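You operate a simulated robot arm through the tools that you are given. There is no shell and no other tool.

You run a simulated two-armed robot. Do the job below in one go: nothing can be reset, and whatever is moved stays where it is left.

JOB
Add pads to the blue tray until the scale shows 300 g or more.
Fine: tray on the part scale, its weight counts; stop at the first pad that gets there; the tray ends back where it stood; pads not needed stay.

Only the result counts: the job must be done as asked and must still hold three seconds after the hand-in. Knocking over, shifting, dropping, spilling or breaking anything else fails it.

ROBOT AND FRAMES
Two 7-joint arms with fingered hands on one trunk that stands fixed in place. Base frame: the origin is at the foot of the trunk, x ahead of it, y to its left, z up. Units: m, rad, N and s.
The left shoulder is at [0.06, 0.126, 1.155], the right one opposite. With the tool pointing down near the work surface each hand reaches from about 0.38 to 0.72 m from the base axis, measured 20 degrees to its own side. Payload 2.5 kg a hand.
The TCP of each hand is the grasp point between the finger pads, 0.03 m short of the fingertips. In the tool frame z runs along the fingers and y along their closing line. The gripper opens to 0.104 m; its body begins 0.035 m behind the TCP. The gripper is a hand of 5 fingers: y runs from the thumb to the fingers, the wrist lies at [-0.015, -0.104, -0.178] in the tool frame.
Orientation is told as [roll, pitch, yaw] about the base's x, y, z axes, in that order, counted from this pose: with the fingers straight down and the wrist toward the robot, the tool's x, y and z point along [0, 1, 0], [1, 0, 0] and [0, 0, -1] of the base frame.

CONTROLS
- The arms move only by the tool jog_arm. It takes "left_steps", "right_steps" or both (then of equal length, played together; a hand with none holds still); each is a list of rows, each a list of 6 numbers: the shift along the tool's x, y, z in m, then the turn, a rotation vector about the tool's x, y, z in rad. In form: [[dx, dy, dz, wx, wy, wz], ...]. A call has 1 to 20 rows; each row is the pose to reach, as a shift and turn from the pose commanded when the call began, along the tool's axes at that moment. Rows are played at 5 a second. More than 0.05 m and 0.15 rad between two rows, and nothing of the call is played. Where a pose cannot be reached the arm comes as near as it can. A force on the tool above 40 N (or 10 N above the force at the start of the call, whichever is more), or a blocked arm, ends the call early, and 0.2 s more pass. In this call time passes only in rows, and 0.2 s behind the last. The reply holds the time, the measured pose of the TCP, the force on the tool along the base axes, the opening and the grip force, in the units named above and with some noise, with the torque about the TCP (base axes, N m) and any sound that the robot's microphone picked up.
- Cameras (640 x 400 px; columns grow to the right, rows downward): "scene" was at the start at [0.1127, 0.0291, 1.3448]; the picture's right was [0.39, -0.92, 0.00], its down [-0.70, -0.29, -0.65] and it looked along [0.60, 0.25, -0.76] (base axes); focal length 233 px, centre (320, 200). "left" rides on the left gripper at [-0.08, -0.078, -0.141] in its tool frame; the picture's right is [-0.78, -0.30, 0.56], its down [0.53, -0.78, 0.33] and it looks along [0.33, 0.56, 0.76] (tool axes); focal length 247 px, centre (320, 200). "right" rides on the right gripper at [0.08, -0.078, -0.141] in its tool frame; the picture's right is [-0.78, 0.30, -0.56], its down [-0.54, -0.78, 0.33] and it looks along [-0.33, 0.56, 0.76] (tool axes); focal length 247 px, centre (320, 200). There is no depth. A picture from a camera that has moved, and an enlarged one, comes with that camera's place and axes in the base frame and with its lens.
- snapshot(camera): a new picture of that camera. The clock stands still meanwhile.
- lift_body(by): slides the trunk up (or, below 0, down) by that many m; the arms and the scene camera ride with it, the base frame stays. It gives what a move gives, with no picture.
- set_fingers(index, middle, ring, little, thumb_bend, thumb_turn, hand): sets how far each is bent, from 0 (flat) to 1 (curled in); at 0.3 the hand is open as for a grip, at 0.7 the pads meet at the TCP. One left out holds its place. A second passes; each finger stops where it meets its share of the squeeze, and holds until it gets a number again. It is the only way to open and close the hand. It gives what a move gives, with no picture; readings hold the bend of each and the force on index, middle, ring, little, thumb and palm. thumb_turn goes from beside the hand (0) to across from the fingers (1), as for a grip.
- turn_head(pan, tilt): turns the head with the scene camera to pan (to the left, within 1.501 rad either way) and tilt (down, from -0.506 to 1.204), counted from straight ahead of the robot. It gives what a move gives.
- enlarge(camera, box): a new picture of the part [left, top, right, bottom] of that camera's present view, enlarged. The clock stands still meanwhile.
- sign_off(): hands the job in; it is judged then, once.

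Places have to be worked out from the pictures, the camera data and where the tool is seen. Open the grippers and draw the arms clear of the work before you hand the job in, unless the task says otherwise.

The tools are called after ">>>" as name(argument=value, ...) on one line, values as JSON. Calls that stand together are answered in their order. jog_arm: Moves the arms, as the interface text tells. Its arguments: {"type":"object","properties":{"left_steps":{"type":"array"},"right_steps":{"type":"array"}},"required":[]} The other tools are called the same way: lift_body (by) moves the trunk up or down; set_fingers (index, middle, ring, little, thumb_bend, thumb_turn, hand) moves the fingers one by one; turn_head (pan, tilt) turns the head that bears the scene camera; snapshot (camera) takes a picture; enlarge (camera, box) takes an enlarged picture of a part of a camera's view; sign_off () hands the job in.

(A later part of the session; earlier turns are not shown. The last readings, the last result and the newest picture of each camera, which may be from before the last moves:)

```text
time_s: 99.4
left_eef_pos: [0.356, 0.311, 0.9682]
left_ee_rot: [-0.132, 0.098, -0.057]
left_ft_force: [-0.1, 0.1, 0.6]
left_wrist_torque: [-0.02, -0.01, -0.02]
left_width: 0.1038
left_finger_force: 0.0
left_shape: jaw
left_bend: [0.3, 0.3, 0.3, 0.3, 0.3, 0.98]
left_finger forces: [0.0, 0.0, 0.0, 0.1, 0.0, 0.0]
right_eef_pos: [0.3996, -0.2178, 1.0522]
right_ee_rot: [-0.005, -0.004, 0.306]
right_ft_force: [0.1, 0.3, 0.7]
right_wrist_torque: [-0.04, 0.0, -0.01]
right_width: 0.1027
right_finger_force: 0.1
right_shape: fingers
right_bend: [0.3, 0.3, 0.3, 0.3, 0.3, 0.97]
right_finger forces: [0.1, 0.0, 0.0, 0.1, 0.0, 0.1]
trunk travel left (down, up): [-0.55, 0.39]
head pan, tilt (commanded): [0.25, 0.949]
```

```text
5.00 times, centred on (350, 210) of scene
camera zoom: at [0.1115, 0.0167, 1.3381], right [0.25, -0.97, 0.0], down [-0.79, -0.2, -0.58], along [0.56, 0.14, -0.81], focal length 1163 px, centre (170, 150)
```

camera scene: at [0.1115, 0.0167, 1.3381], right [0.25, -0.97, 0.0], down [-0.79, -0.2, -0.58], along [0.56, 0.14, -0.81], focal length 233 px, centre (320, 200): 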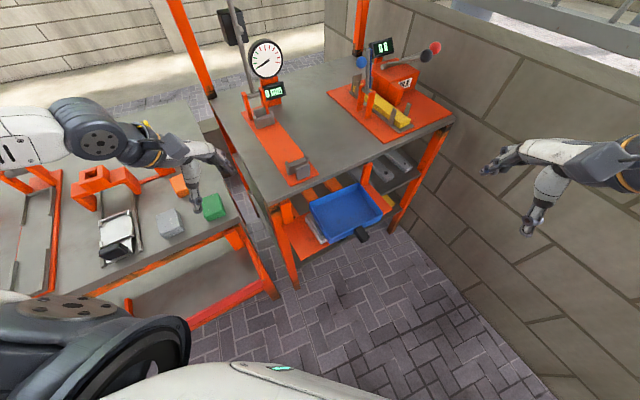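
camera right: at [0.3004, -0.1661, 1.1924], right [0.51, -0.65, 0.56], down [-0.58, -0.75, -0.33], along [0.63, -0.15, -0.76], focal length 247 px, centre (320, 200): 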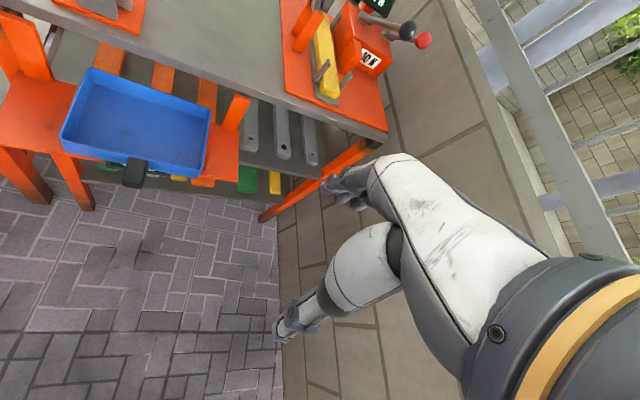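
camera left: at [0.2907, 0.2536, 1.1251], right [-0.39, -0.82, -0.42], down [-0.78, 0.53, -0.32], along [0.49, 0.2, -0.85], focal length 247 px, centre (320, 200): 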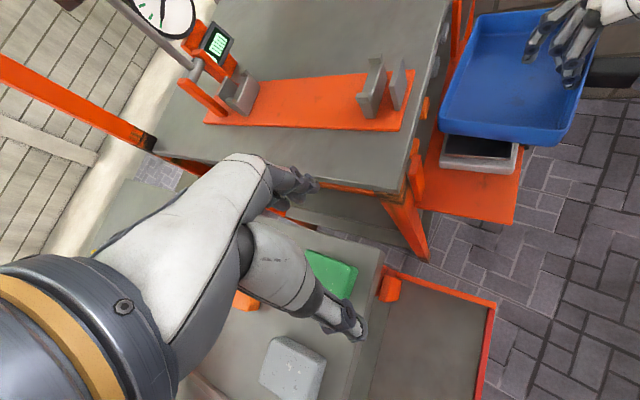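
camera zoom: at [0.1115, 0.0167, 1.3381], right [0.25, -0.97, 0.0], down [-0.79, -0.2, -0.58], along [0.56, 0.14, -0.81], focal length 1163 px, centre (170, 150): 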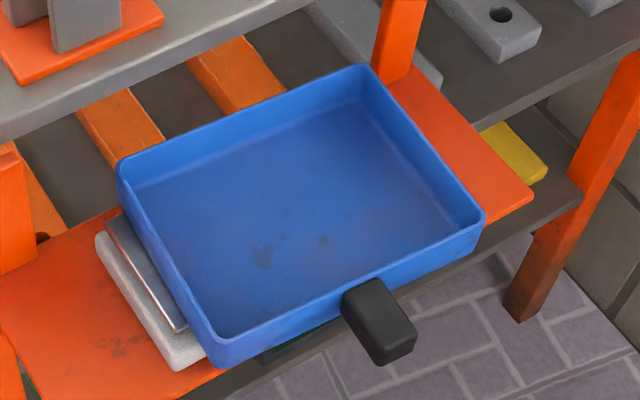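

I need a lower viewpoint for the display, which lowering the trunk will give; it also suits the left arm at the tray. First I raise the left hand (straightening it) so the trunk can come down.

>>> jog_arm(left_steps=[[-0.0046, 0.0043, -0.0252, -0.0165, 0.0217, -0.0098], [-0.0092, 0.0085, -0.0503, -0.0329, 0.0434, -0.0196], [-0.0138, 0.0128, -0.0755, -0.0494, 0.065, -0.0294], [-0.0184, 0.0171, -0.1007, -0.0658, 0.0867, -0.0391], [-0.023, 0.0213, -0.1258, -0.0823, 0.1084, -0.0489], [-0.0276, 0.0256, -0.151, -0.0987, 0.1301, -0.0587]])

>>> snapshot(camera="scene")

```text
time_s: 100.8
left_eef_pos: [0.3955, 0.3004, 1.1184]
left_ee_rot: [-0.002, 0.006, 0.008]
left_ft_force: [-0.1, 0.2, 0.8]
left_wrist_torque: [-0.02, 0.04, -0.02]
left_width: 0.1038
left_finger_force: 0.0
left_shape: jaw
left_bend: [0.3, 0.3, 0.3, 0.3, 0.3, 0.98]
left_finger forces: [0.1, 0.0, 0.0, 0.0, 0.1, 0.0]
right_eef_pos: [0.3996, -0.2187, 1.0517]
right_ee_rot: [-0.005, 0.0, 0.306]
right_ft_force: [-0.1, 0.3, 0.7]
right_wrist_torque: [0.01, -0.01, 0.0]
right_width: 0.1029
right_finger_force: 0.1
right_shape: fingers
right_bend: [0.3, 0.3, 0.3, 0.3, 0.3, 0.97]
right_finger forces: [0.1, 0.1, 0.1, 0.0, 0.0, 0.0]
trunk travel left (down, up): [-0.55, 0.39]
head pan, tilt (commanded): [0.25, 0.949]
```

```text
taken
camera scene: at [0.1118, 0.0169, 1.338], right [0.25, -0.97, 0.0], down [-0.79, -0.2, -0.58], along [0.56, 0.14, -0.81], focal length 233 px, centre (320, 200)
```

scene: 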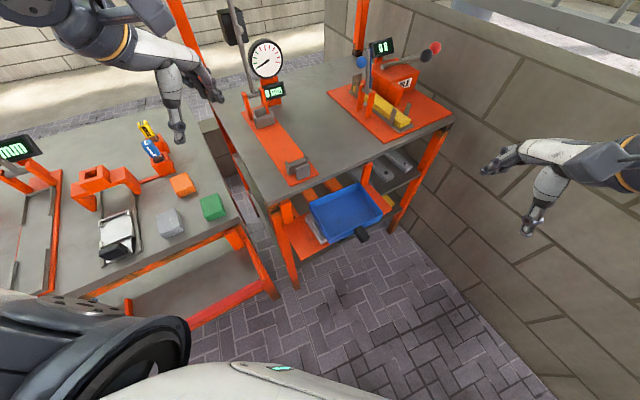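

Left hand is upright again without blocking. Let me check the left elbow's surroundings before lowering the trunk.

>>> turn_head(pan=1.3, tilt=0.5)

>>> snapshot(camera="scene")

```text
time_s: 102.1
left_eef_pos: [0.3958, 0.3008, 1.1163]
left_ee_rot: [0.002, 0.003, 0.007]
left_ft_force: [0.2, -0.7, 0.3]
left_wrist_torque: [0.03, 0.01, -0.03]
left_width: 0.1037
left_finger_force: 0.1
left_shape: jaw
left_bend: [0.3, 0.3, 0.3, 0.3, 0.3, 0.98]
left_finger forces: [0.1, 0.0, 0.0, 0.0, 0.0, 0.0]
right_eef_pos: [0.3992, -0.2177, 1.0517]
right_ee_rot: [-0.003, -0.003, 0.306]
right_ft_force: [1.5, 0.1, 0.2]
right_wrist_torque: [0.03, 0.01, 0.0]
right_width: 0.103
right_finger_force: 0.1
right_shape: fingers
right_bend: [0.3, 0.3, 0.3, 0.3, 0.3, 0.97]
right_finger forces: [0.0, 0.0, 0.0, 0.0, 0.1, 0.0]
trunk travel left (down, up): [-0.55, 0.39]
head pan, tilt (commanded): [1.3, 0.499]
```

```text
taken
camera scene: at [0.0655, 0.0865, 1.3755], right [0.96, -0.27, 0.0], down [-0.13, -0.46, -0.88], along [0.23, 0.85, -0.48], focal length 233 px, centre (320, 200)
```

scene: 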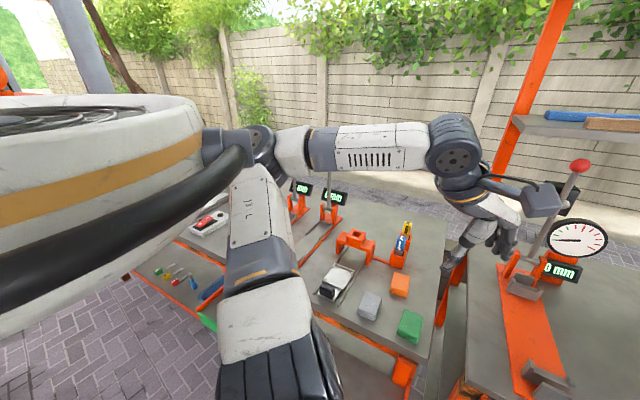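

The left elbow is right next to that drum, so I'll bring the left hand forward/right first (elbow swings forward, away from it), then lower the trunk.

>>> jog_arm(left_steps=[[-0.036, 0.015, -0.001, 0, 0, 0], [-0.072, 0.03, -0.002, 0, 0, 0], [-0.108, 0.045, -0.003, 0, 0, 0], [-0.144, 0.06, -0.004, 0, 0, 0], [-0.18, 0.074, -0.004, 0, 0, 0]])

>>> snapshot(camera="scene")

```text
time_s: 103.3
left_eef_pos: [0.4709, 0.1243, 1.1211]
left_ee_rot: [0.008, 0.002, 0.01]
left_ft_force: [-0.2, 0.1, -0.2]
left_wrist_torque: [0.02, 0.01, 0.02]
left_width: 0.1041
left_finger_force: 0.0
left_shape: jaw
left_bend: [0.3, 0.3, 0.3, 0.3, 0.3, 0.97]
left_finger forces: [0.0, 0.0, 0.1, 0.0, 0.0, 0.1]
right_eef_pos: [0.4011, -0.2185, 1.052]
right_ee_rot: [-0.006, -0.001, 0.307]
right_ft_force: [-0.2, 0.3, 0.6]
right_wrist_torque: [-0.05, 0.0, 0.02]
right_width: 0.1029
right_finger_force: 0.0
right_shape: fingers
right_bend: [0.3, 0.3, 0.3, 0.3, 0.3, 0.97]
right_finger forces: [0.1, 0.0, 0.0, 0.0, 0.0, 0.0]
trunk travel left (down, up): [-0.55, 0.39]
head pan, tilt (commanded): [1.3, 0.499]
```

```text
taken
camera scene: at [0.0661, 0.0869, 1.3755], right [0.96, -0.27, 0.0], down [-0.13, -0.46, -0.88], along [0.23, 0.85, -0.48], focal length 233 px, centre (320, 200)
```

scene: 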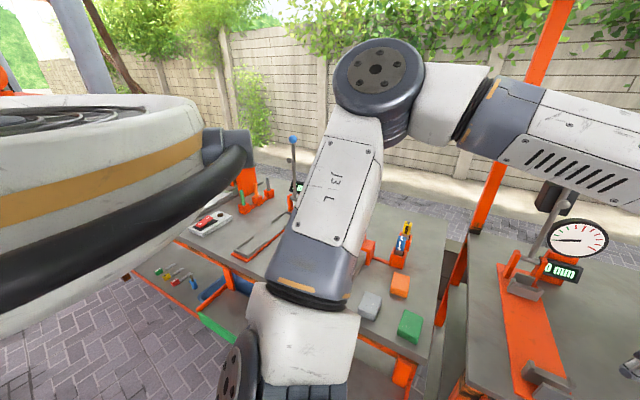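

The arm is now clear of it. Lowering the trunk 0.15 m and looking at the display.

>>> lift_body(by=-0.15)

>>> snapshot(camera="scene")

>>> turn_head(pan=0.1, tilt=0.9)

>>> snapshot(camera="scene")

>>> snapshot(camera="right")

```text
time_s: 105.1
left_eef_pos: [0.4698, 0.1245, 0.972]
left_ee_rot: [0.009, 0.002, 0.007]
left_ft_force: [-0.7, -0.1, -0.3]
left_wrist_torque: [-0.01, -0.02, 0.04]
left_width: 0.1038
left_finger_force: 0.2
left_shape: jaw
left_bend: [0.3, 0.3, 0.3, 0.3, 0.3, 0.97]
left_finger forces: [0.0, 0.0, 0.1, 0.1, 0.0, 0.0]
right_eef_pos: [0.3992, -0.2177, 0.9022]
right_ee_rot: [-0.005, -0.002, 0.307]
right_ft_force: [-0.5, -0.1, 0.2]
right_wrist_torque: [0.01, 0.0, -0.01]
right_width: 0.1029
right_finger_force: 0.0
right_shape: fingers
right_bend: [0.3, 0.3, 0.3, 0.3, 0.3, 0.97]
right_finger forces: [0.1, 0.0, 0.0, 0.1, 0.1, 0.1]
trunk travel left (down, up): [-0.4, 0.54]
head pan, tilt (commanded): [1.3, 0.499]
```

```text
taken
camera scene: at [0.0654, 0.0865, 1.2256], right [0.96, -0.27, 0.0], down [-0.13, -0.46, -0.88], along [0.23, 0.85, -0.48], focal length 233 px, centre (320, 200)
```

scene: 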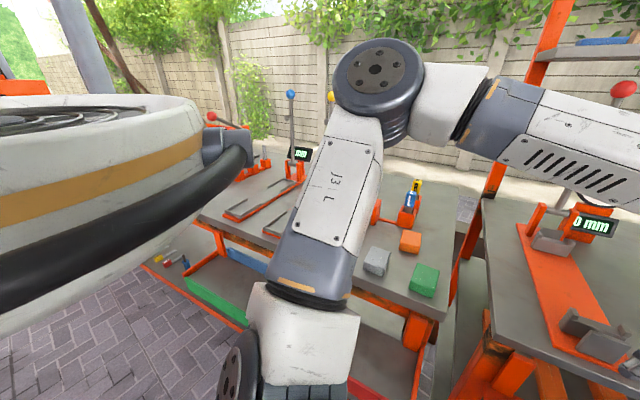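

```text
time_s: 106.5
left_eef_pos: [0.4708, 0.1249, 0.9719]
left_ee_rot: [0.01, 0.002, 0.01]
left_ft_force: [-0.3, -0.5, 0.2]
left_wrist_torque: [0.0, 0.02, -0.02]
left_width: 0.1039
left_finger_force: 0.1
left_shape: jaw
left_bend: [0.3, 0.3, 0.3, 0.3, 0.3, 0.97]
left_finger forces: [0.0, 0.0, 0.1, 0.1, 0.0, 0.1]
right_eef_pos: [0.4006, -0.2177, 0.9022]
right_ee_rot: [-0.007, -0.003, 0.308]
right_ft_force: [-0.5, -0.6, 0.1]
right_wrist_torque: [-0.01, 0.0, -0.01]
right_width: 0.1029
right_finger_force: 0.0
right_shape: fingers
right_bend: [0.3, 0.3, 0.3, 0.3, 0.3, 0.97]
right_finger forces: [0.0, 0.1, 0.0, 0.1, 0.0, 0.1]
trunk travel left (down, up): [-0.4, 0.54]
head pan, tilt (commanded): [0.099, 0.901]
```

```text
taken
camera scene: at [0.1163, 0.0064, 1.1917], right [0.1, -0.99, 0.0], down [-0.78, -0.08, -0.62], along [0.62, 0.06, -0.78], focal length 233 px, centre (320, 200)
```

scene: 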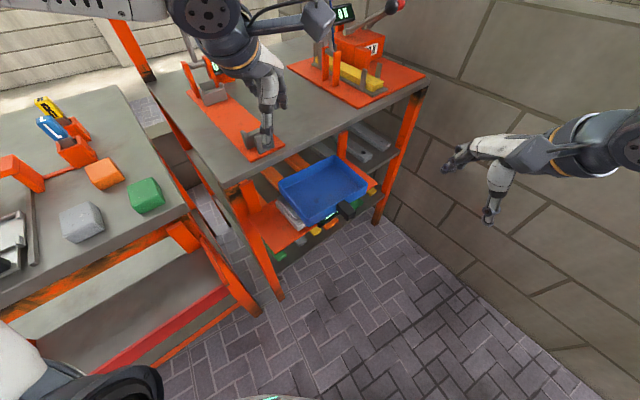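

```text
taken
camera right: at [0.3007, -0.1658, 1.0422], right [0.51, -0.65, 0.56], down [-0.58, -0.75, -0.33], along [0.63, -0.15, -0.76], focal length 247 px, centre (320, 200)
```

right: 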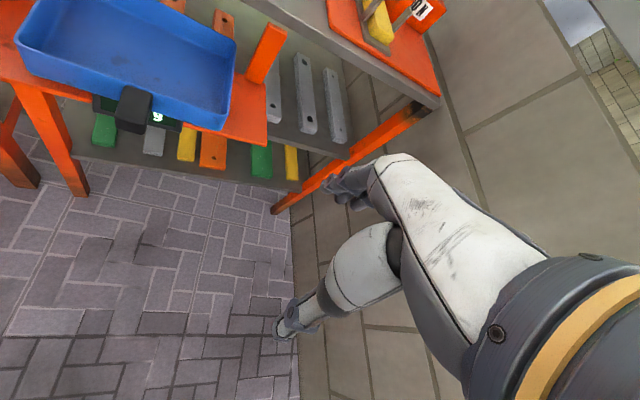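

The drum rides with the trunk, so it's part of the robot itself. The display is now partly visible in both views; zooming in.

>>> enlarge(camera="scene", box=[300, 190, 370, 240])

>>> enlarge(camera="right", box=[80, 80, 200, 150])

```text
8.00 times, centred on (335, 215) of scene
camera zoom: at [0.1163, 0.0064, 1.1917], right [0.1, -0.99, 0.0], down [-0.78, -0.08, -0.62], along [0.62, 0.06, -0.78], focal length 1860 px, centre (200, 80)
```

zoom: 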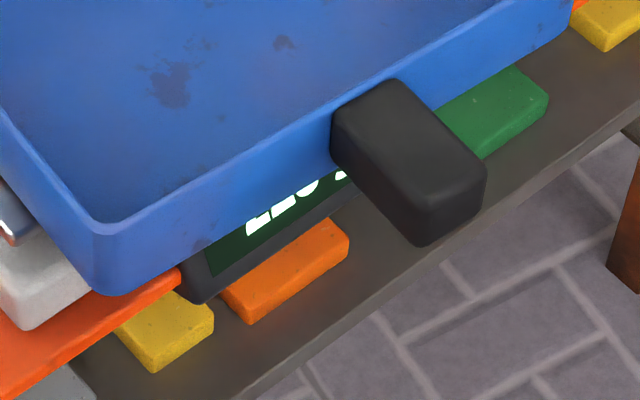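

```text
5.33 times, centred on (140, 115) of right
camera zoom: at [0.3007, -0.1658, 1.0422], right [0.51, -0.65, 0.56], down [-0.58, -0.75, -0.33], along [0.63, -0.15, -0.76], focal length 1317 px, centre (1280, 653)
```

zoom: 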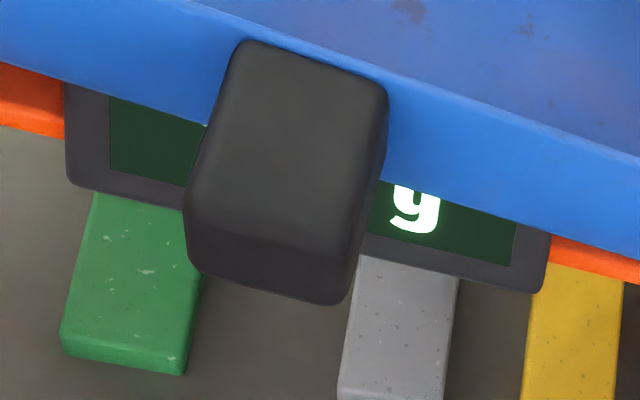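

The visible lower halves read like "220 g" for the tray alone, but I want a clear view. I'll raise the left hand and lower the trunk another 0.1 m for a flatter viewing angle.

>>> jog_arm(left_steps=[[0, 0, -0.03, 0, 0, 0], [0, 0, -0.06, 0, 0, 0], [0, 0, -0.09, 0, 0, 0], [0, 0, -0.12, 0, 0, 0]])

>>> lift_body(by=-0.1)

>>> enlarge(camera="scene", box=[290, 190, 370, 240])

>>> snapshot(camera="scene")

>>> snapshot(camera="right")

```text
time_s: 107.5
left_eef_pos: [0.4707, 0.1233, 1.0895]
left_ee_rot: [0.008, 0.002, 0.008]
left_ft_force: [0.6, 0.1, 0.6]
left_wrist_torque: [-0.01, 0.02, -0.01]
left_width: 0.104
left_finger_force: 0.1
left_shape: jaw
left_bend: [0.3, 0.3, 0.3, 0.3, 0.3, 0.97]
left_finger forces: [0.0, 0.0, 0.0, 0.0, 0.0, 0.0]
right_eef_pos: [0.4, -0.2179, 0.9017]
right_ee_rot: [-0.005, -0.002, 0.306]
right_ft_force: [0.4, 0.5, 0.0]
right_wrist_torque: [0.0, -0.03, 0.01]
right_width: 0.1031
right_finger_force: 0.0
right_shape: fingers
right_bend: [0.3, 0.3, 0.3, 0.3, 0.3, 0.97]
right_finger forces: [0.0, 0.1, 0.0, 0.0, 0.0, 0.0]
trunk travel left (down, up): [-0.4, 0.54]
head pan, tilt (commanded): [0.099, 0.901]
```

```text
time_s: 108.8
left_eef_pos: [0.4699, 0.1234, 0.9923]
left_ee_rot: [0.009, 0.0, 0.008]
left_ft_force: [-0.7, -1.0, 0.7]
left_wrist_torque: [0.0, 0.02, 0.0]
left_width: 0.1039
left_finger_force: 0.0
left_shape: jaw
left_bend: [0.3, 0.3, 0.3, 0.3, 0.3, 0.97]
left_finger forces: [0.0, 0.0, 0.0, 0.1, 0.0, 0.0]
right_eef_pos: [0.3995, -0.217, 0.8021]
right_ee_rot: [-0.004, -0.001, 0.308]
right_ft_force: [0.2, 0.5, 0.1]
right_wrist_torque: [-0.01, 0.02, 0.03]
right_width: 0.1029
right_finger_force: 0.1
right_shape: fingers
right_bend: [0.3, 0.3, 0.3, 0.3, 0.3, 0.97]
right_finger forces: [0.0, 0.0, 0.1, 0.0, 0.0, 0.1]
trunk travel left (down, up): [-0.3, 0.64]
head pan, tilt (commanded): [0.099, 0.901]
```

```text
8.00 times, centred on (330, 215) of scene
camera zoom: at [0.1163, 0.0064, 1.0917], right [0.1, -0.99, 0.0], down [-0.78, -0.08, -0.62], along [0.62, 0.06, -0.78], focal length 1860 px, centre (240, 80)
```

zoom: 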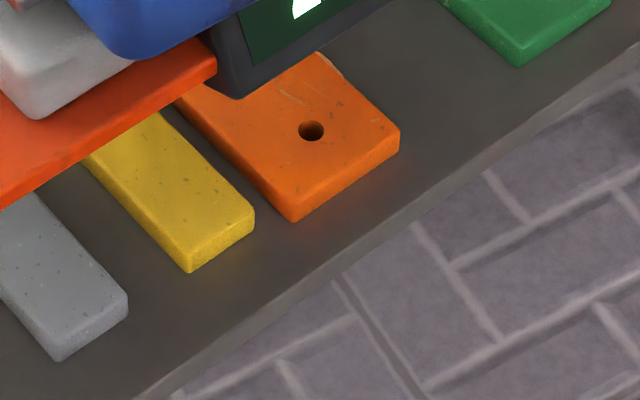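

```text
taken
camera scene: at [0.1163, 0.0064, 1.0917], right [0.1, -0.99, 0.0], down [-0.78, -0.08, -0.62], along [0.62, 0.06, -0.78], focal length 233 px, centre (320, 200)
```

scene: 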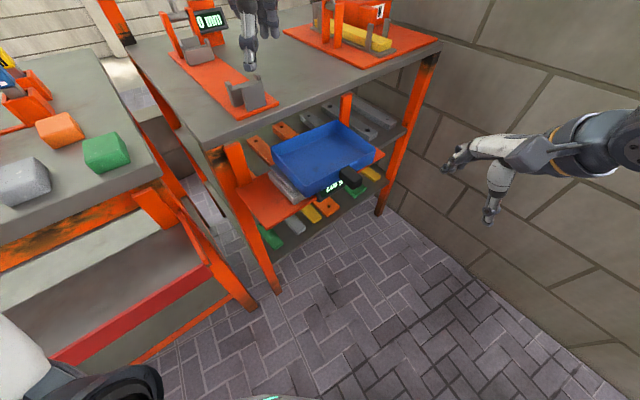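

```text
taken
camera right: at [0.3007, -0.1658, 0.9423], right [0.51, -0.65, 0.56], down [-0.58, -0.75, -0.33], along [0.63, -0.15, -0.76], focal length 247 px, centre (320, 200)
```

right: 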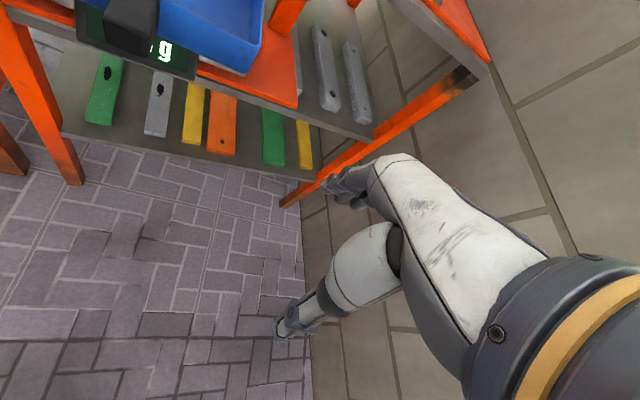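

>>> enlarge(camera="scene", box=[310, 160, 370, 205])

>>> enlarge(camera="scene", box=[0, 50, 160, 230])

```text
8.89 times, centred on (340, 182) of scene
camera zoom: at [0.1163, 0.0064, 1.0917], right [0.1, -0.99, 0.0], down [-0.78, -0.08, -0.62], along [0.62, 0.06, -0.78], focal length 2067 px, centre (142, 356)
```

zoom: 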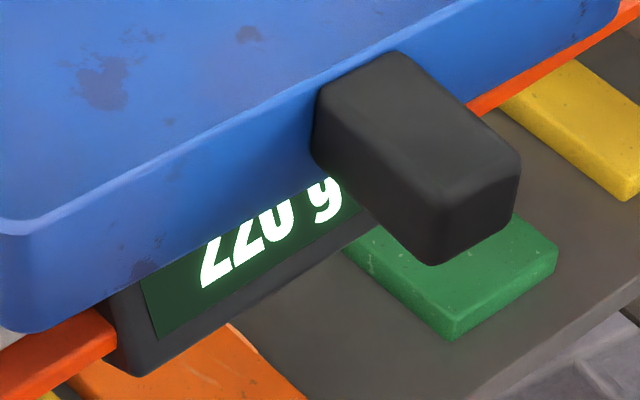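

```text
2.22 times, centred on (80, 140) of scene
camera zoom: at [0.1163, 0.0064, 1.0917], right [0.1, -0.99, 0.0], down [-0.78, -0.08, -0.62], along [0.62, 0.06, -0.78], focal length 517 px, centre (853, 333)
```

zoom: 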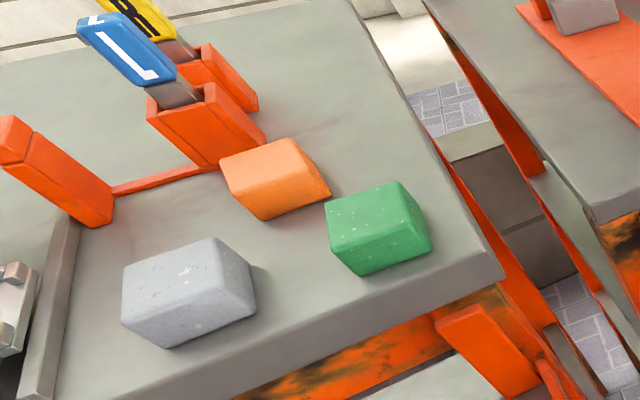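

The scale clearly shows 220 g for the empty tray, so at least 80 g of pads is needed. Now I'll bring the left hand over the green pad to look and localize it.

>>> jog_arm(left_steps=[[0.0345, -0.018, 0.0, 0, 0, 0], [0.069, -0.037, 0.005, 0, 0, 0], [0.1035, -0.055, 0.01, 0, 0, 0], [0.138, -0.073, 0.02, 0, 0, 0], [0.1725, -0.092, 0.03, 0, 0, 0], [0.207, -0.11, 0.04, 0, 0, 0]])

>>> snapshot(camera="left")

>>> snapshot(camera="scene")

```text
time_s: 110.2
left_eef_pos: [0.3569, 0.3295, 0.9529]
left_ee_rot: [0.011, -0.003, 0.007]
left_ft_force: [0.4, 0.5, -0.6]
left_wrist_torque: [-0.01, -0.03, -0.01]
left_width: 0.104
left_finger_force: 0.1
left_shape: jaw
left_bend: [0.3, 0.3, 0.3, 0.3, 0.3, 0.97]
left_finger forces: [0.0, 0.0, 0.0, 0.0, 0.0, 0.0]
right_eef_pos: [0.3995, -0.2179, 0.8013]
right_ee_rot: [-0.006, -0.001, 0.307]
right_ft_force: [0.4, 0.0, -0.7]
right_wrist_torque: [-0.03, 0.02, -0.02]
right_width: 0.103
right_finger_force: 0.2
right_shape: fingers
right_bend: [0.3, 0.3, 0.3, 0.3, 0.3, 0.97]
right_finger forces: [0.0, 0.0, 0.0, 0.1, 0.1, 0.0]
trunk travel left (down, up): [-0.3, 0.64]
head pan, tilt (commanded): [0.099, 0.901]
```

```text
taken
camera left: at [0.2811, 0.2469, 1.0924], right [-0.29, -0.77, -0.57], down [-0.78, 0.53, -0.33], along [0.55, 0.35, -0.76], focal length 247 px, centre (320, 200)
```

left: 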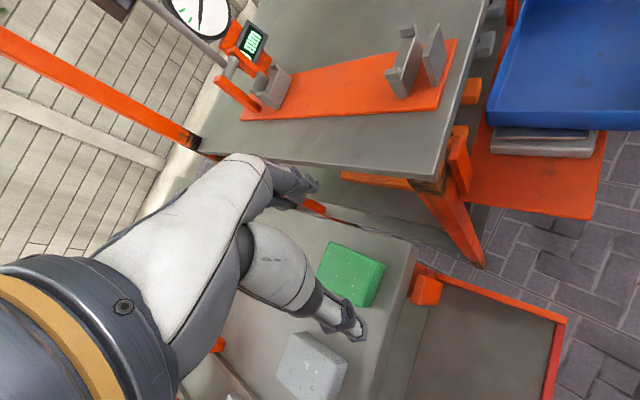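

```text
taken
camera scene: at [0.1166, 0.0065, 1.0917], right [0.1, -0.99, 0.0], down [-0.78, -0.08, -0.62], along [0.62, 0.06, -0.78], focal length 233 px, centre (320, 200)
```

scene: 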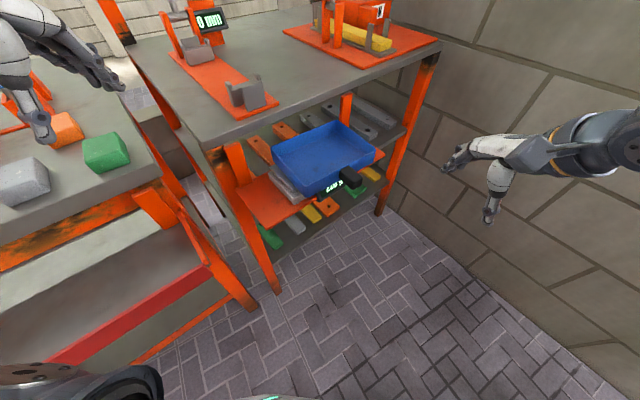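

Zooming the left camera on the green pad to measure its position and orientation in the tool frame.

>>> enlarge(camera="left", box=[240, 200, 440, 400])

```text
2.00 times, centred on (340, 300) of left
camera zoom: at [0.2811, 0.2469, 1.0924], right [-0.29, -0.77, -0.57], down [-0.78, 0.53, -0.33], along [0.55, 0.35, -0.76], focal length 494 px, centre (280, 0)
```

zoom: 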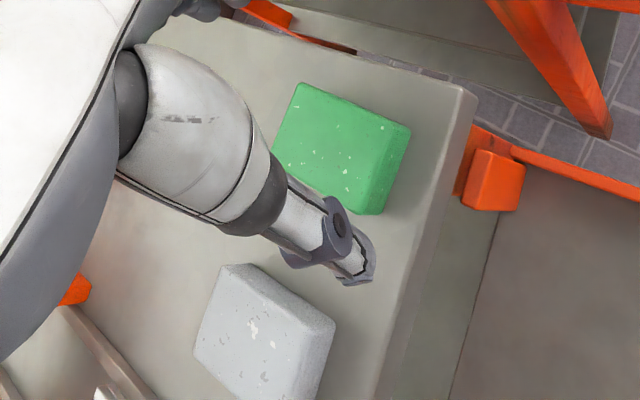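

The green pad measures ≈55×39×24 mm, centred at (0.355, 0.348), top z≈0.875, with its long axis at ≈42°. I'll yaw the left hand to 0.73 (closing along the long side) directly above it.

>>> jog_arm(left_steps=[[0.003, 0, 0, 0, 0, -0.12], [0.006, 0, 0, 0, 0, -0.24], [0.009, 0, 0, 0, 0, -0.36], [0.012, 0, 0, 0, 0, -0.48], [0.014, 0, 0, 0, 0, -0.6], [0.0163, 0.0006, 0, 0, 0, -0.723]])

>>> snapshot(camera="left")

>>> enlarge(camera="left", box=[220, 140, 440, 360])

```text
time_s: 111.4
left_eef_pos: [0.3631, 0.3374, 0.9283]
left_ee_rot: [-0.131, 0.079, 0.515]
left_ft_force: [0.4, 0.9, 0.4]
left_wrist_torque: [0.04, 0.03, -0.01]
left_width: 0.104
left_finger_force: 0.0
left_shape: jaw
left_bend: [0.3, 0.3, 0.3, 0.3, 0.3, 0.97]
left_finger forces: [0.0, 0.0, 0.0, 0.1, 0.0, 0.1]
right_eef_pos: [0.4, -0.2182, 0.8016]
right_ee_rot: [-0.006, -0.004, 0.309]
right_ft_force: [-1.0, -0.8, 0.0]
right_wrist_torque: [0.02, -0.04, 0.03]
right_width: 0.103
right_finger_force: 0.0
right_shape: fingers
right_bend: [0.3, 0.3, 0.3, 0.3, 0.3, 0.97]
right_finger forces: [0.0, 0.0, 0.1, 0.1, 0.0, 0.1]
trunk travel left (down, up): [-0.3, 0.64]
head pan, tilt (commanded): [0.099, 0.901]
stopped in row 5 (left hand): the arm was blocked; the commanded pose is now the measured one
```

```text
taken
camera left: at [0.3372, 0.2508, 1.0837], right [0.13, -0.9, -0.42], down [-0.94, 0.03, -0.34], along [0.31, 0.44, -0.84], focal length 247 px, centre (320, 200)
```

left: 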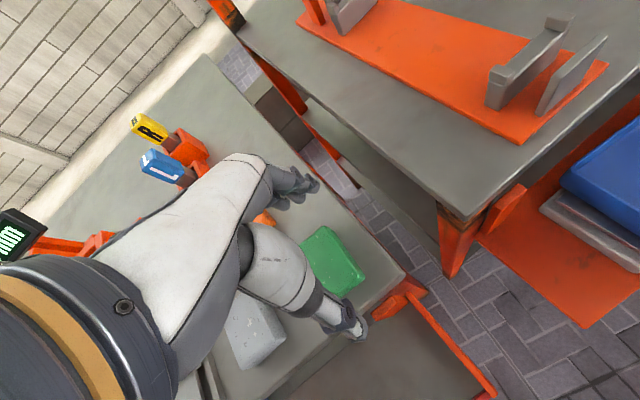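

```text
1.82 times, centred on (330, 250) of left
camera zoom: at [0.3372, 0.2508, 1.0837], right [0.13, -0.9, -0.42], down [-0.94, 0.03, -0.34], along [0.31, 0.44, -0.84], focal length 449 px, centre (302, 109)
```

zoom: 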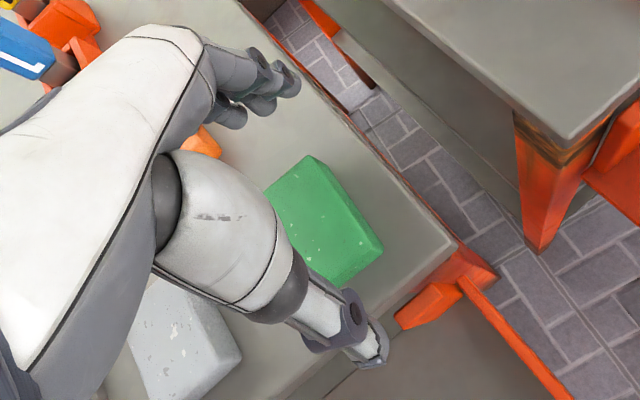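

Positive yaw folds the left elbow back into the robot's own body, so I'll return to yaw 0 (upright) and instead grip across the pad's short side with negative yaw.

>>> jog_arm(left_steps=[[0.0014, -0.0007, -0.0077, -0.0118, 0.0374, 0.1288], [0.0028, -0.0014, -0.0154, -0.0235, 0.0749, 0.2577], [0.0041, -0.0021, -0.0231, -0.0353, 0.1123, 0.3865], [0.0055, -0.0028, -0.0308, -0.047, 0.1497, 0.5153]])

>>> jog_arm(left_steps=[[0, 0, 0, 0, 0, 0.14], [0, 0, 0, 0, 0, 0.28], [0, 0, 0, 0, 0, 0.42], [0, 0, 0, 0, 0, 0.56], [0, 0, 0, 0, 0, 0.7], [0, 0, 0, 0, 0, 0.84]])

>>> snapshot(camera="left")

```text
time_s: 112.4
left_eef_pos: [0.3574, 0.3445, 0.9572]
left_ee_rot: [0.0, -0.005, 0.003]
left_ft_force: [0.0, -0.1, 0.0]
left_wrist_torque: [0.0, 0.03, -0.03]
left_width: 0.1039
left_finger_force: 0.0
left_shape: jaw
left_bend: [0.3, 0.3, 0.3, 0.3, 0.3, 0.97]
left_finger forces: [0.0, 0.1, 0.0, 0.0, 0.0, 0.0]
right_eef_pos: [0.3995, -0.2173, 0.8019]
right_ee_rot: [-0.006, -0.003, 0.309]
right_ft_force: [0.0, 0.1, -0.2]
right_wrist_torque: [-0.01, -0.02, 0.01]
right_width: 0.1027
right_finger_force: 0.0
right_shape: fingers
right_bend: [0.3, 0.3, 0.3, 0.3, 0.3, 0.97]
right_finger forces: [0.0, 0.1, 0.1, 0.1, 0.0, 0.0]
trunk travel left (down, up): [-0.3, 0.64]
head pan, tilt (commanded): [0.099, 0.901]
```

```text
time_s: 113.8
left_eef_pos: [0.359, 0.3433, 0.9592]
left_ee_rot: [0.004, 0.0, -0.837]
left_ft_force: [-0.5, 0.2, -0.9]
left_wrist_torque: [0.0, -0.04, 0.0]
left_width: 0.1036
left_finger_force: 0.0
left_shape: jaw
left_bend: [0.3, 0.3, 0.3, 0.3, 0.3, 0.97]
left_finger forces: [0.1, 0.0, 0.0, 0.1, 0.0, 0.0]
right_eef_pos: [0.3993, -0.2177, 0.8015]
right_ee_rot: [-0.005, -0.003, 0.307]
right_ft_force: [0.1, 0.7, -0.5]
right_wrist_torque: [0.02, -0.04, 0.02]
right_width: 0.1026
right_finger_force: 0.0
right_shape: fingers
right_bend: [0.3, 0.3, 0.3, 0.3, 0.3, 0.97]
right_finger forces: [0.0, 0.1, 0.1, 0.0, 0.0, 0.0]
trunk travel left (down, up): [-0.3, 0.64]
head pan, tilt (commanded): [0.099, 0.901]
```

```text
taken
camera left: at [0.2471, 0.3479, 1.0977], right [-0.77, -0.3, -0.56], down [-0.12, 0.94, -0.33], along [0.62, -0.19, -0.76], focal length 247 px, centre (320, 200)
```

left: 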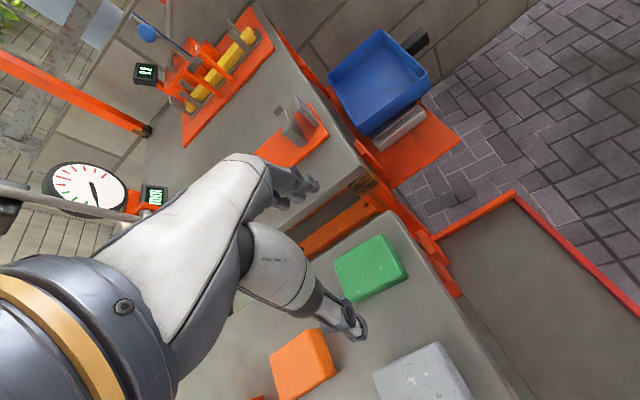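

Yaw −0.84 works fine. Zooming to align with the green pad in this pose.

>>> enlarge(camera="left", box=[270, 180, 470, 380])

```text
2.00 times, centred on (370, 280) of left
camera zoom: at [0.2471, 0.3479, 1.0977], right [-0.77, -0.3, -0.56], down [-0.12, 0.94, -0.33], along [0.62, -0.19, -0.76], focal length 494 px, centre (220, 40)
```

zoom: 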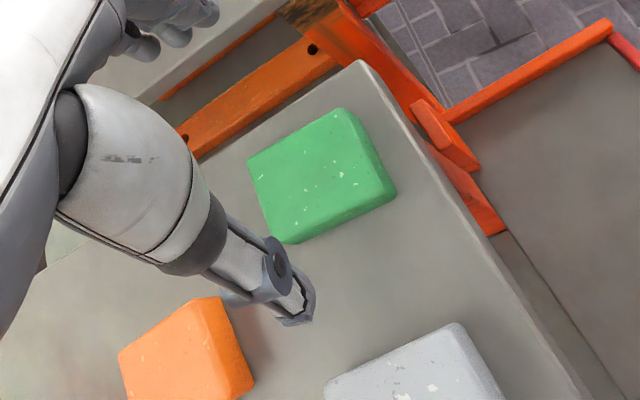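

The pad's short side aligns with the closing line; its centre is at (−4, −9) mm in the tool frame. I'll correct and descend over it.

>>> jog_arm(left_steps=[[-0.0066, -0.009, 0.01, 0, 0, 0], [-0.0066, -0.009, 0.03, 0, 0, 0], [-0.0066, -0.009, 0.05, 0, 0, 0], [-0.0066, -0.009, 0.062, 0, 0, 0], [-0.0066, -0.009, 0.07, 0, 0, 0]])

>>> enlarge(camera="left", box=[220, 140, 440, 360])

```text
time_s: 115.0
left_eef_pos: [0.349, 0.3455, 0.8884]
left_ee_rot: [0.004, -0.001, -0.835]
left_ft_force: [-0.2, 0.1, 0.0]
left_wrist_torque: [-0.02, -0.01, 0.01]
left_width: 0.1041
left_finger_force: 0.2
left_shape: jaw
left_bend: [0.3, 0.3, 0.3, 0.3, 0.3, 0.97]
left_finger forces: [0.0, 0.0, 0.1, 0.1, 0.0, 0.1]
right_eef_pos: [0.3999, -0.2173, 0.8022]
right_ee_rot: [-0.005, -0.005, 0.305]
right_ft_force: [-0.5, -0.5, 0.3]
right_wrist_torque: [0.03, 0.02, 0.04]
right_width: 0.1027
right_finger_force: 0.1
right_shape: fingers
right_bend: [0.3, 0.3, 0.3, 0.3, 0.3, 0.97]
right_finger forces: [0.0, 0.0, 0.0, 0.1, 0.0, 0.0]
trunk travel left (down, up): [-0.3, 0.64]
head pan, tilt (commanded): [0.099, 0.901]
```

```text
1.82 times, centred on (330, 250) of left
camera zoom: at [0.2375, 0.3497, 1.0286], right [-0.77, -0.3, -0.56], down [-0.12, 0.94, -0.33], along [0.62, -0.19, -0.76], focal length 449 px, centre (302, 109)
```

zoom: 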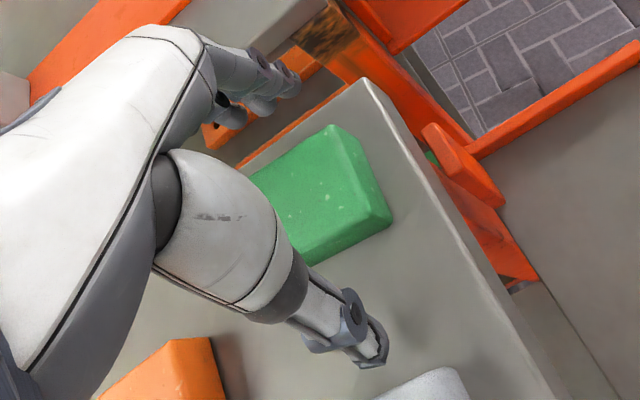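

Slightly off-centre by ~5 mm; small correction, then close index, middle and thumb on the pad.

>>> jog_arm(left_steps=[[-0.004, -0.005, 0.001, 0, 0, 0]])

>>> set_fingers(hand="left", index=0.55, middle=0.55, thumb_bend=0.55)

>>> enlarge(camera="left", box=[220, 140, 440, 360])

```text
time_s: 115.4
left_eef_pos: [0.3436, 0.3471, 0.8872]
left_ee_rot: [0.003, -0.002, -0.837]
left_ft_force: [0.2, -0.7, 0.8]
left_wrist_torque: [-0.03, 0.01, -0.05]
left_width: 0.1036
left_finger_force: 0.1
left_shape: jaw
left_bend: [0.3, 0.3, 0.3, 0.3, 0.3, 0.97]
left_finger forces: [0.0, 0.1, 0.1, 0.1, 0.1, 0.0]
right_eef_pos: [0.3993, -0.2168, 0.8024]
right_ee_rot: [-0.005, -0.003, 0.306]
right_ft_force: [-0.2, -0.5, 0.1]
right_wrist_torque: [-0.01, -0.02, 0.0]
right_width: 0.1028
right_finger_force: 0.0
right_shape: fingers
right_bend: [0.3, 0.3, 0.3, 0.3, 0.3, 0.97]
right_finger forces: [0.0, 0.0, 0.1, 0.0, 0.0, 0.1]
trunk travel left (down, up): [-0.3, 0.64]
head pan, tilt (commanded): [0.099, 0.901]
```

```text
time_s: 116.4
left_eef_pos: [0.3419, 0.3466, 0.8873]
left_ee_rot: [0.004, -0.001, -0.836]
left_ft_force: [0.0, 0.7, 0.5]
left_wrist_torque: [-0.01, -0.04, -0.03]
left_width: 0.0429
left_finger_force: 1.6
left_shape: fingers
left_bend: [0.54, 0.54, 0.3, 0.3, 0.53, 0.97]
left_finger forces: [0.7, 0.8, 0.0, 0.0, 1.5, 0.1]
right_eef_pos: [0.399, -0.2173, 0.8016]
right_ee_rot: [-0.005, -0.002, 0.307]
right_ft_force: [-0.6, -0.4, -0.4]
right_wrist_torque: [0.0, 0.03, 0.01]
right_width: 0.1029
right_finger_force: 0.1
right_shape: fingers
right_bend: [0.3, 0.3, 0.3, 0.3, 0.3, 0.97]
right_finger forces: [0.1, 0.0, 0.0, 0.0, 0.0, 0.0]
trunk travel left (down, up): [-0.3, 0.64]
head pan, tilt (commanded): [0.099, 0.901]
```

```text
1.82 times, centred on (330, 250) of left
camera zoom: at [0.2312, 0.351, 1.0271], right [-0.77, -0.3, -0.56], down [-0.12, 0.94, -0.33], along [0.62, -0.19, -0.76], focal length 449 px, centre (302, 109)
```

zoom: 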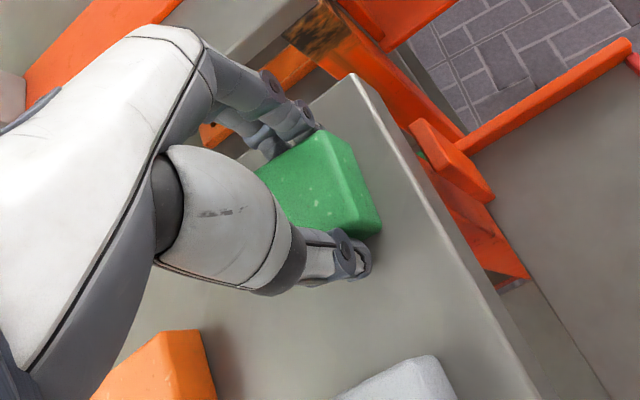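

Contact on both sides (43 mm). Firmer squeeze, then lift.

>>> set_fingers(hand="left", index=0.65, middle=0.65, thumb_bend=0.65)

>>> jog_arm(left_steps=[[0, 0, -0.01, 0, 0, 0], [0, 0, -0.03, 0, 0, 0], [0, 0, -0.06, 0, 0, 0], [0, 0, -0.09, 0, 0, 0]])

>>> snapshot(camera="left")

>>> snapshot(camera="scene")

```text
time_s: 117.4
left_eef_pos: [0.3416, 0.347, 0.8862]
left_ee_rot: [0.004, 0.0, -0.837]
left_ft_force: [0.2, -0.5, -0.1]
left_wrist_torque: [-0.01, -0.05, -0.02]
left_width: 0.0404
left_finger_force: 10.5
left_shape: fingers
left_bend: [0.57, 0.59, 0.3, 0.3, 0.54, 0.96]
left_finger forces: [5.7, 5.8, 0.1, 0.0, 10.9, 0.0]
right_eef_pos: [0.4004, -0.2179, 0.8013]
right_ee_rot: [-0.006, -0.005, 0.306]
right_ft_force: [0.8, -0.4, -0.5]
right_wrist_torque: [-0.02, 0.02, -0.01]
right_width: 0.1031
right_finger_force: 0.1
right_shape: fingers
right_bend: [0.3, 0.3, 0.3, 0.3, 0.3, 0.97]
right_finger forces: [0.0, 0.1, 0.0, 0.0, 0.1, 0.0]
trunk travel left (down, up): [-0.3, 0.64]
head pan, tilt (commanded): [0.099, 0.901]
```

```text
time_s: 118.4
left_eef_pos: [0.3413, 0.3481, 0.9763]
left_ee_rot: [0.004, -0.004, -0.837]
left_ft_force: [0.6, 0.2, -0.1]
left_wrist_torque: [0.0, -0.01, 0.0]
left_width: 0.0404
left_finger_force: 11.2
left_shape: fingers
left_bend: [0.57, 0.59, 0.3, 0.3, 0.54, 0.96]
left_finger forces: [5.6, 5.3, 0.1, 0.1, 10.8, 0.1]
right_eef_pos: [0.4, -0.2162, 0.8013]
right_ee_rot: [-0.007, -0.003, 0.307]
right_ft_force: [0.1, -0.1, 0.1]
right_wrist_torque: [-0.01, 0.03, 0.0]
right_width: 0.1026
right_finger_force: 0.0
right_shape: fingers
right_bend: [0.3, 0.3, 0.3, 0.3, 0.3, 0.97]
right_finger forces: [0.0, 0.1, 0.0, 0.0, 0.0, 0.0]
trunk travel left (down, up): [-0.3, 0.64]
head pan, tilt (commanded): [0.099, 0.901]
```

```text
taken
camera left: at [0.23, 0.3503, 1.1168], right [-0.77, -0.3, -0.56], down [-0.12, 0.94, -0.33], along [0.62, -0.19, -0.76], focal length 247 px, centre (320, 200)
```

left: 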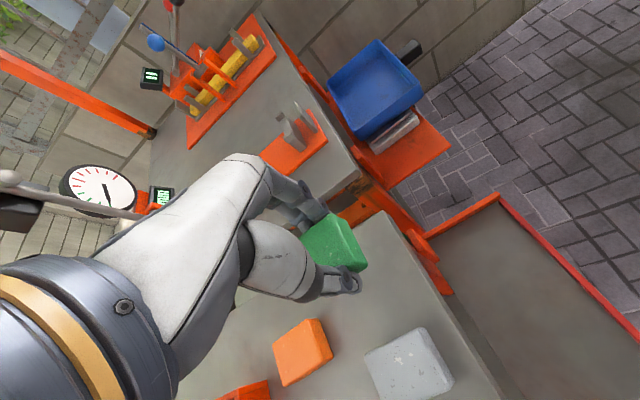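

```text
taken
camera scene: at [0.1164, 0.0064, 1.0916], right [0.1, -0.99, 0.0], down [-0.78, -0.08, -0.62], along [0.62, 0.06, -0.78], focal length 233 px, centre (320, 200)
```

scene: 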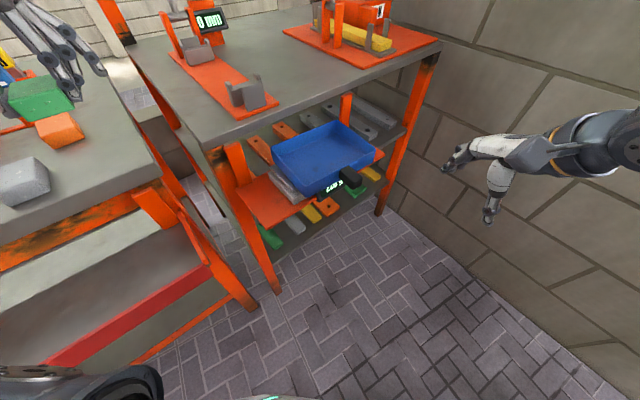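

The green pad is held firmly. I'll carry it at constant height to above the tray's back-left area (0.465, 0.073), then look before lowering.

>>> jog_arm(left_steps=[[-0.0115, 0.0359, -0.005, 0, 0, 0], [-0.0231, 0.0718, -0.01, 0, 0, 0], [-0.0346, 0.1076, -0.01, 0, 0, 0], [-0.0462, 0.1435, -0.01, 0, 0, 0], [-0.0577, 0.1794, -0.01, 0, 0, 0], [-0.0692, 0.2153, -0.01, 0, 0, 0], [-0.0808, 0.2511, -0.005, 0, 0, 0], [-0.0923, 0.287, 0.0, 0, 0, 0]])

>>> snapshot(camera="left")

>>> snapshot(camera="scene")

```text
time_s: 120.2
left_eef_pos: [0.4648, 0.0713, 0.9763]
left_ee_rot: [0.004, -0.002, -0.835]
left_ft_force: [-0.7, 0.5, -0.4]
left_wrist_torque: [-0.02, 0.02, 0.01]
left_width: 0.0403
left_finger_force: 10.9
left_shape: fingers
left_bend: [0.57, 0.59, 0.3, 0.3, 0.54, 0.96]
left_finger forces: [5.7, 5.1, 0.0, 0.1, 10.8, 0.0]
right_eef_pos: [0.3996, -0.2178, 0.8019]
right_ee_rot: [-0.006, -0.003, 0.307]
right_ft_force: [0.2, -0.1, 0.0]
right_wrist_torque: [-0.04, 0.01, 0.01]
right_width: 0.103
right_finger_force: 0.0
right_shape: fingers
right_bend: [0.3, 0.3, 0.3, 0.3, 0.3, 0.97]
right_finger forces: [0.1, 0.0, 0.1, 0.0, 0.0, 0.0]
trunk travel left (down, up): [-0.3, 0.64]
head pan, tilt (commanded): [0.099, 0.901]
```

```text
taken
camera left: at [0.3528, 0.0748, 1.1164], right [-0.77, -0.3, -0.56], down [-0.12, 0.94, -0.33], along [0.62, -0.19, -0.76], focal length 247 px, centre (320, 200)
```

left: 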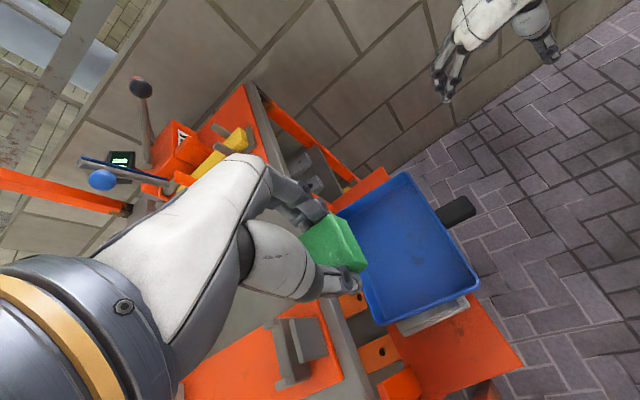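

```text
taken
camera scene: at [0.1164, 0.0066, 1.0917], right [0.1, -0.99, 0.0], down [-0.78, -0.08, -0.62], along [0.62, 0.06, -0.78], focal length 233 px, centre (320, 200)
```

scene: 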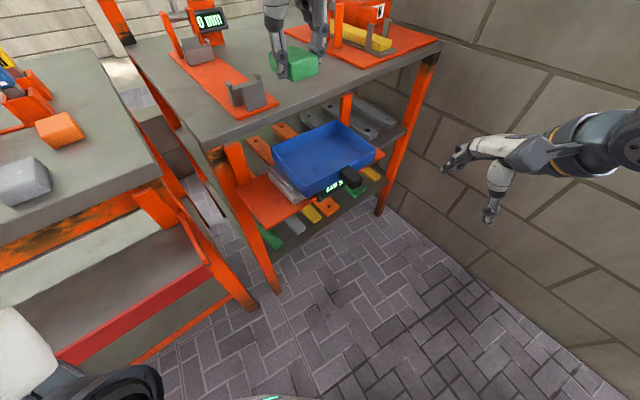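

Tray centre ≈(0.468, 0.035), depth axis ≈41°, so the pad is above the right spot. I'll curl the unused ring and little fingers so they clear the tray's back wall, then lower the pad in.

>>> set_fingers(hand="left", ring=0.9, little=0.9)

>>> jog_arm(left_steps=[[0, 0, 0.03, 0, 0, 0], [0, 0, 0.06, 0, 0, 0], [0, 0, 0.09, 0, 0, 0], [0, 0, 0.12, 0, 0, 0]])

>>> snapshot(camera="left")

>>> enlarge(camera="scene", box=[230, 60, 410, 210])

```text
time_s: 121.2
left_eef_pos: [0.4645, 0.0721, 0.9766]
left_ee_rot: [0.003, -0.003, -0.837]
left_ft_force: [-0.5, 1.0, -2.1]
left_wrist_torque: [-0.03, 0.01, -0.03]
left_width: 0.0408
left_finger_force: 16.1
left_shape: fingers
left_bend: [0.6, 0.63, 0.67, 0.9, 0.54, 0.92]
left_finger forces: [5.1, 1.9, 9.4, 0.0, 16.4, 0.0]
right_eef_pos: [0.3992, -0.2183, 0.8011]
right_ee_rot: [-0.006, -0.003, 0.308]
right_ft_force: [0.6, 0.1, -0.5]
right_wrist_torque: [-0.02, 0.0, -0.01]
right_width: 0.1028
right_finger_force: 0.1
right_shape: fingers
right_bend: [0.3, 0.3, 0.3, 0.3, 0.3, 0.97]
right_finger forces: [0.0, 0.1, 0.0, 0.1, 0.0, 0.1]
trunk travel left (down, up): [-0.3, 0.64]
head pan, tilt (commanded): [0.099, 0.901]
```

```text
time_s: 122.2
left_eef_pos: [0.4668, 0.0737, 0.8581]
left_ee_rot: [0.005, -0.002, -0.835]
left_ft_force: [0.1, 0.5, -1.1]
left_wrist_torque: [-0.01, -0.01, -0.02]
left_width: 0.0407
left_finger_force: 16.4
left_shape: fingers
left_bend: [0.6, 0.63, 0.67, 0.9, 0.54, 0.92]
left_finger forces: [5.0, 1.9, 9.4, 0.0, 16.4, 0.0]
right_eef_pos: [0.3995, -0.2171, 0.8015]
right_ee_rot: [-0.004, -0.003, 0.308]
right_ft_force: [-0.5, 0.1, 0.2]
right_wrist_torque: [0.0, 0.01, 0.01]
right_width: 0.103
right_finger_force: 0.1
right_shape: fingers
right_bend: [0.3, 0.3, 0.3, 0.3, 0.3, 0.97]
right_finger forces: [0.0, 0.0, 0.0, 0.1, 0.0, 0.1]
trunk travel left (down, up): [-0.3, 0.64]
head pan, tilt (commanded): [0.099, 0.901]
```

```text
taken
camera left: at [0.3559, 0.0764, 0.9977], right [-0.77, -0.3, -0.56], down [-0.12, 0.94, -0.33], along [0.62, -0.19, -0.76], focal length 247 px, centre (320, 200)
```

left: 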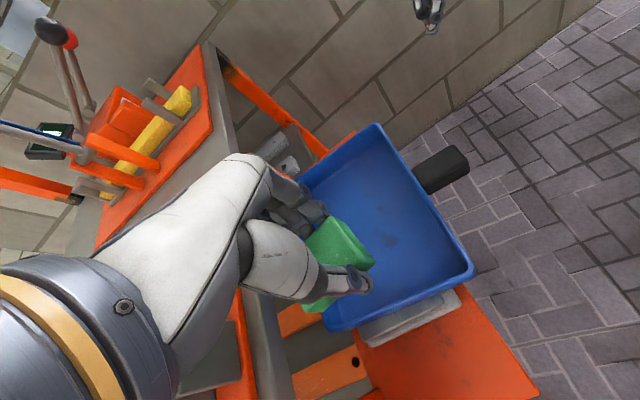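

```text
2.67 times, centred on (320, 135) of scene
camera zoom: at [0.1163, 0.0063, 1.0917], right [0.1, -0.99, 0.0], down [-0.78, -0.08, -0.62], along [0.62, 0.06, -0.78], focal length 620 px, centre (320, 373)
```

zoom: 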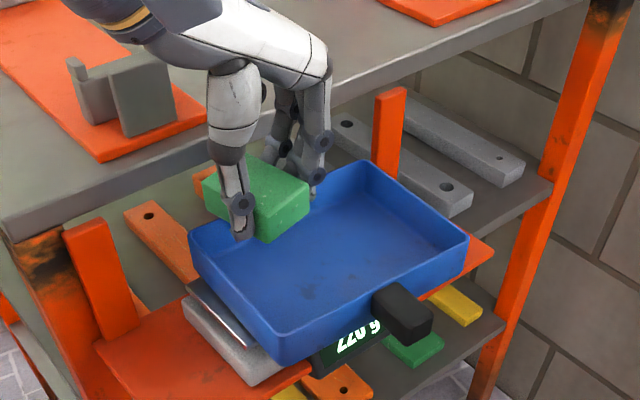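

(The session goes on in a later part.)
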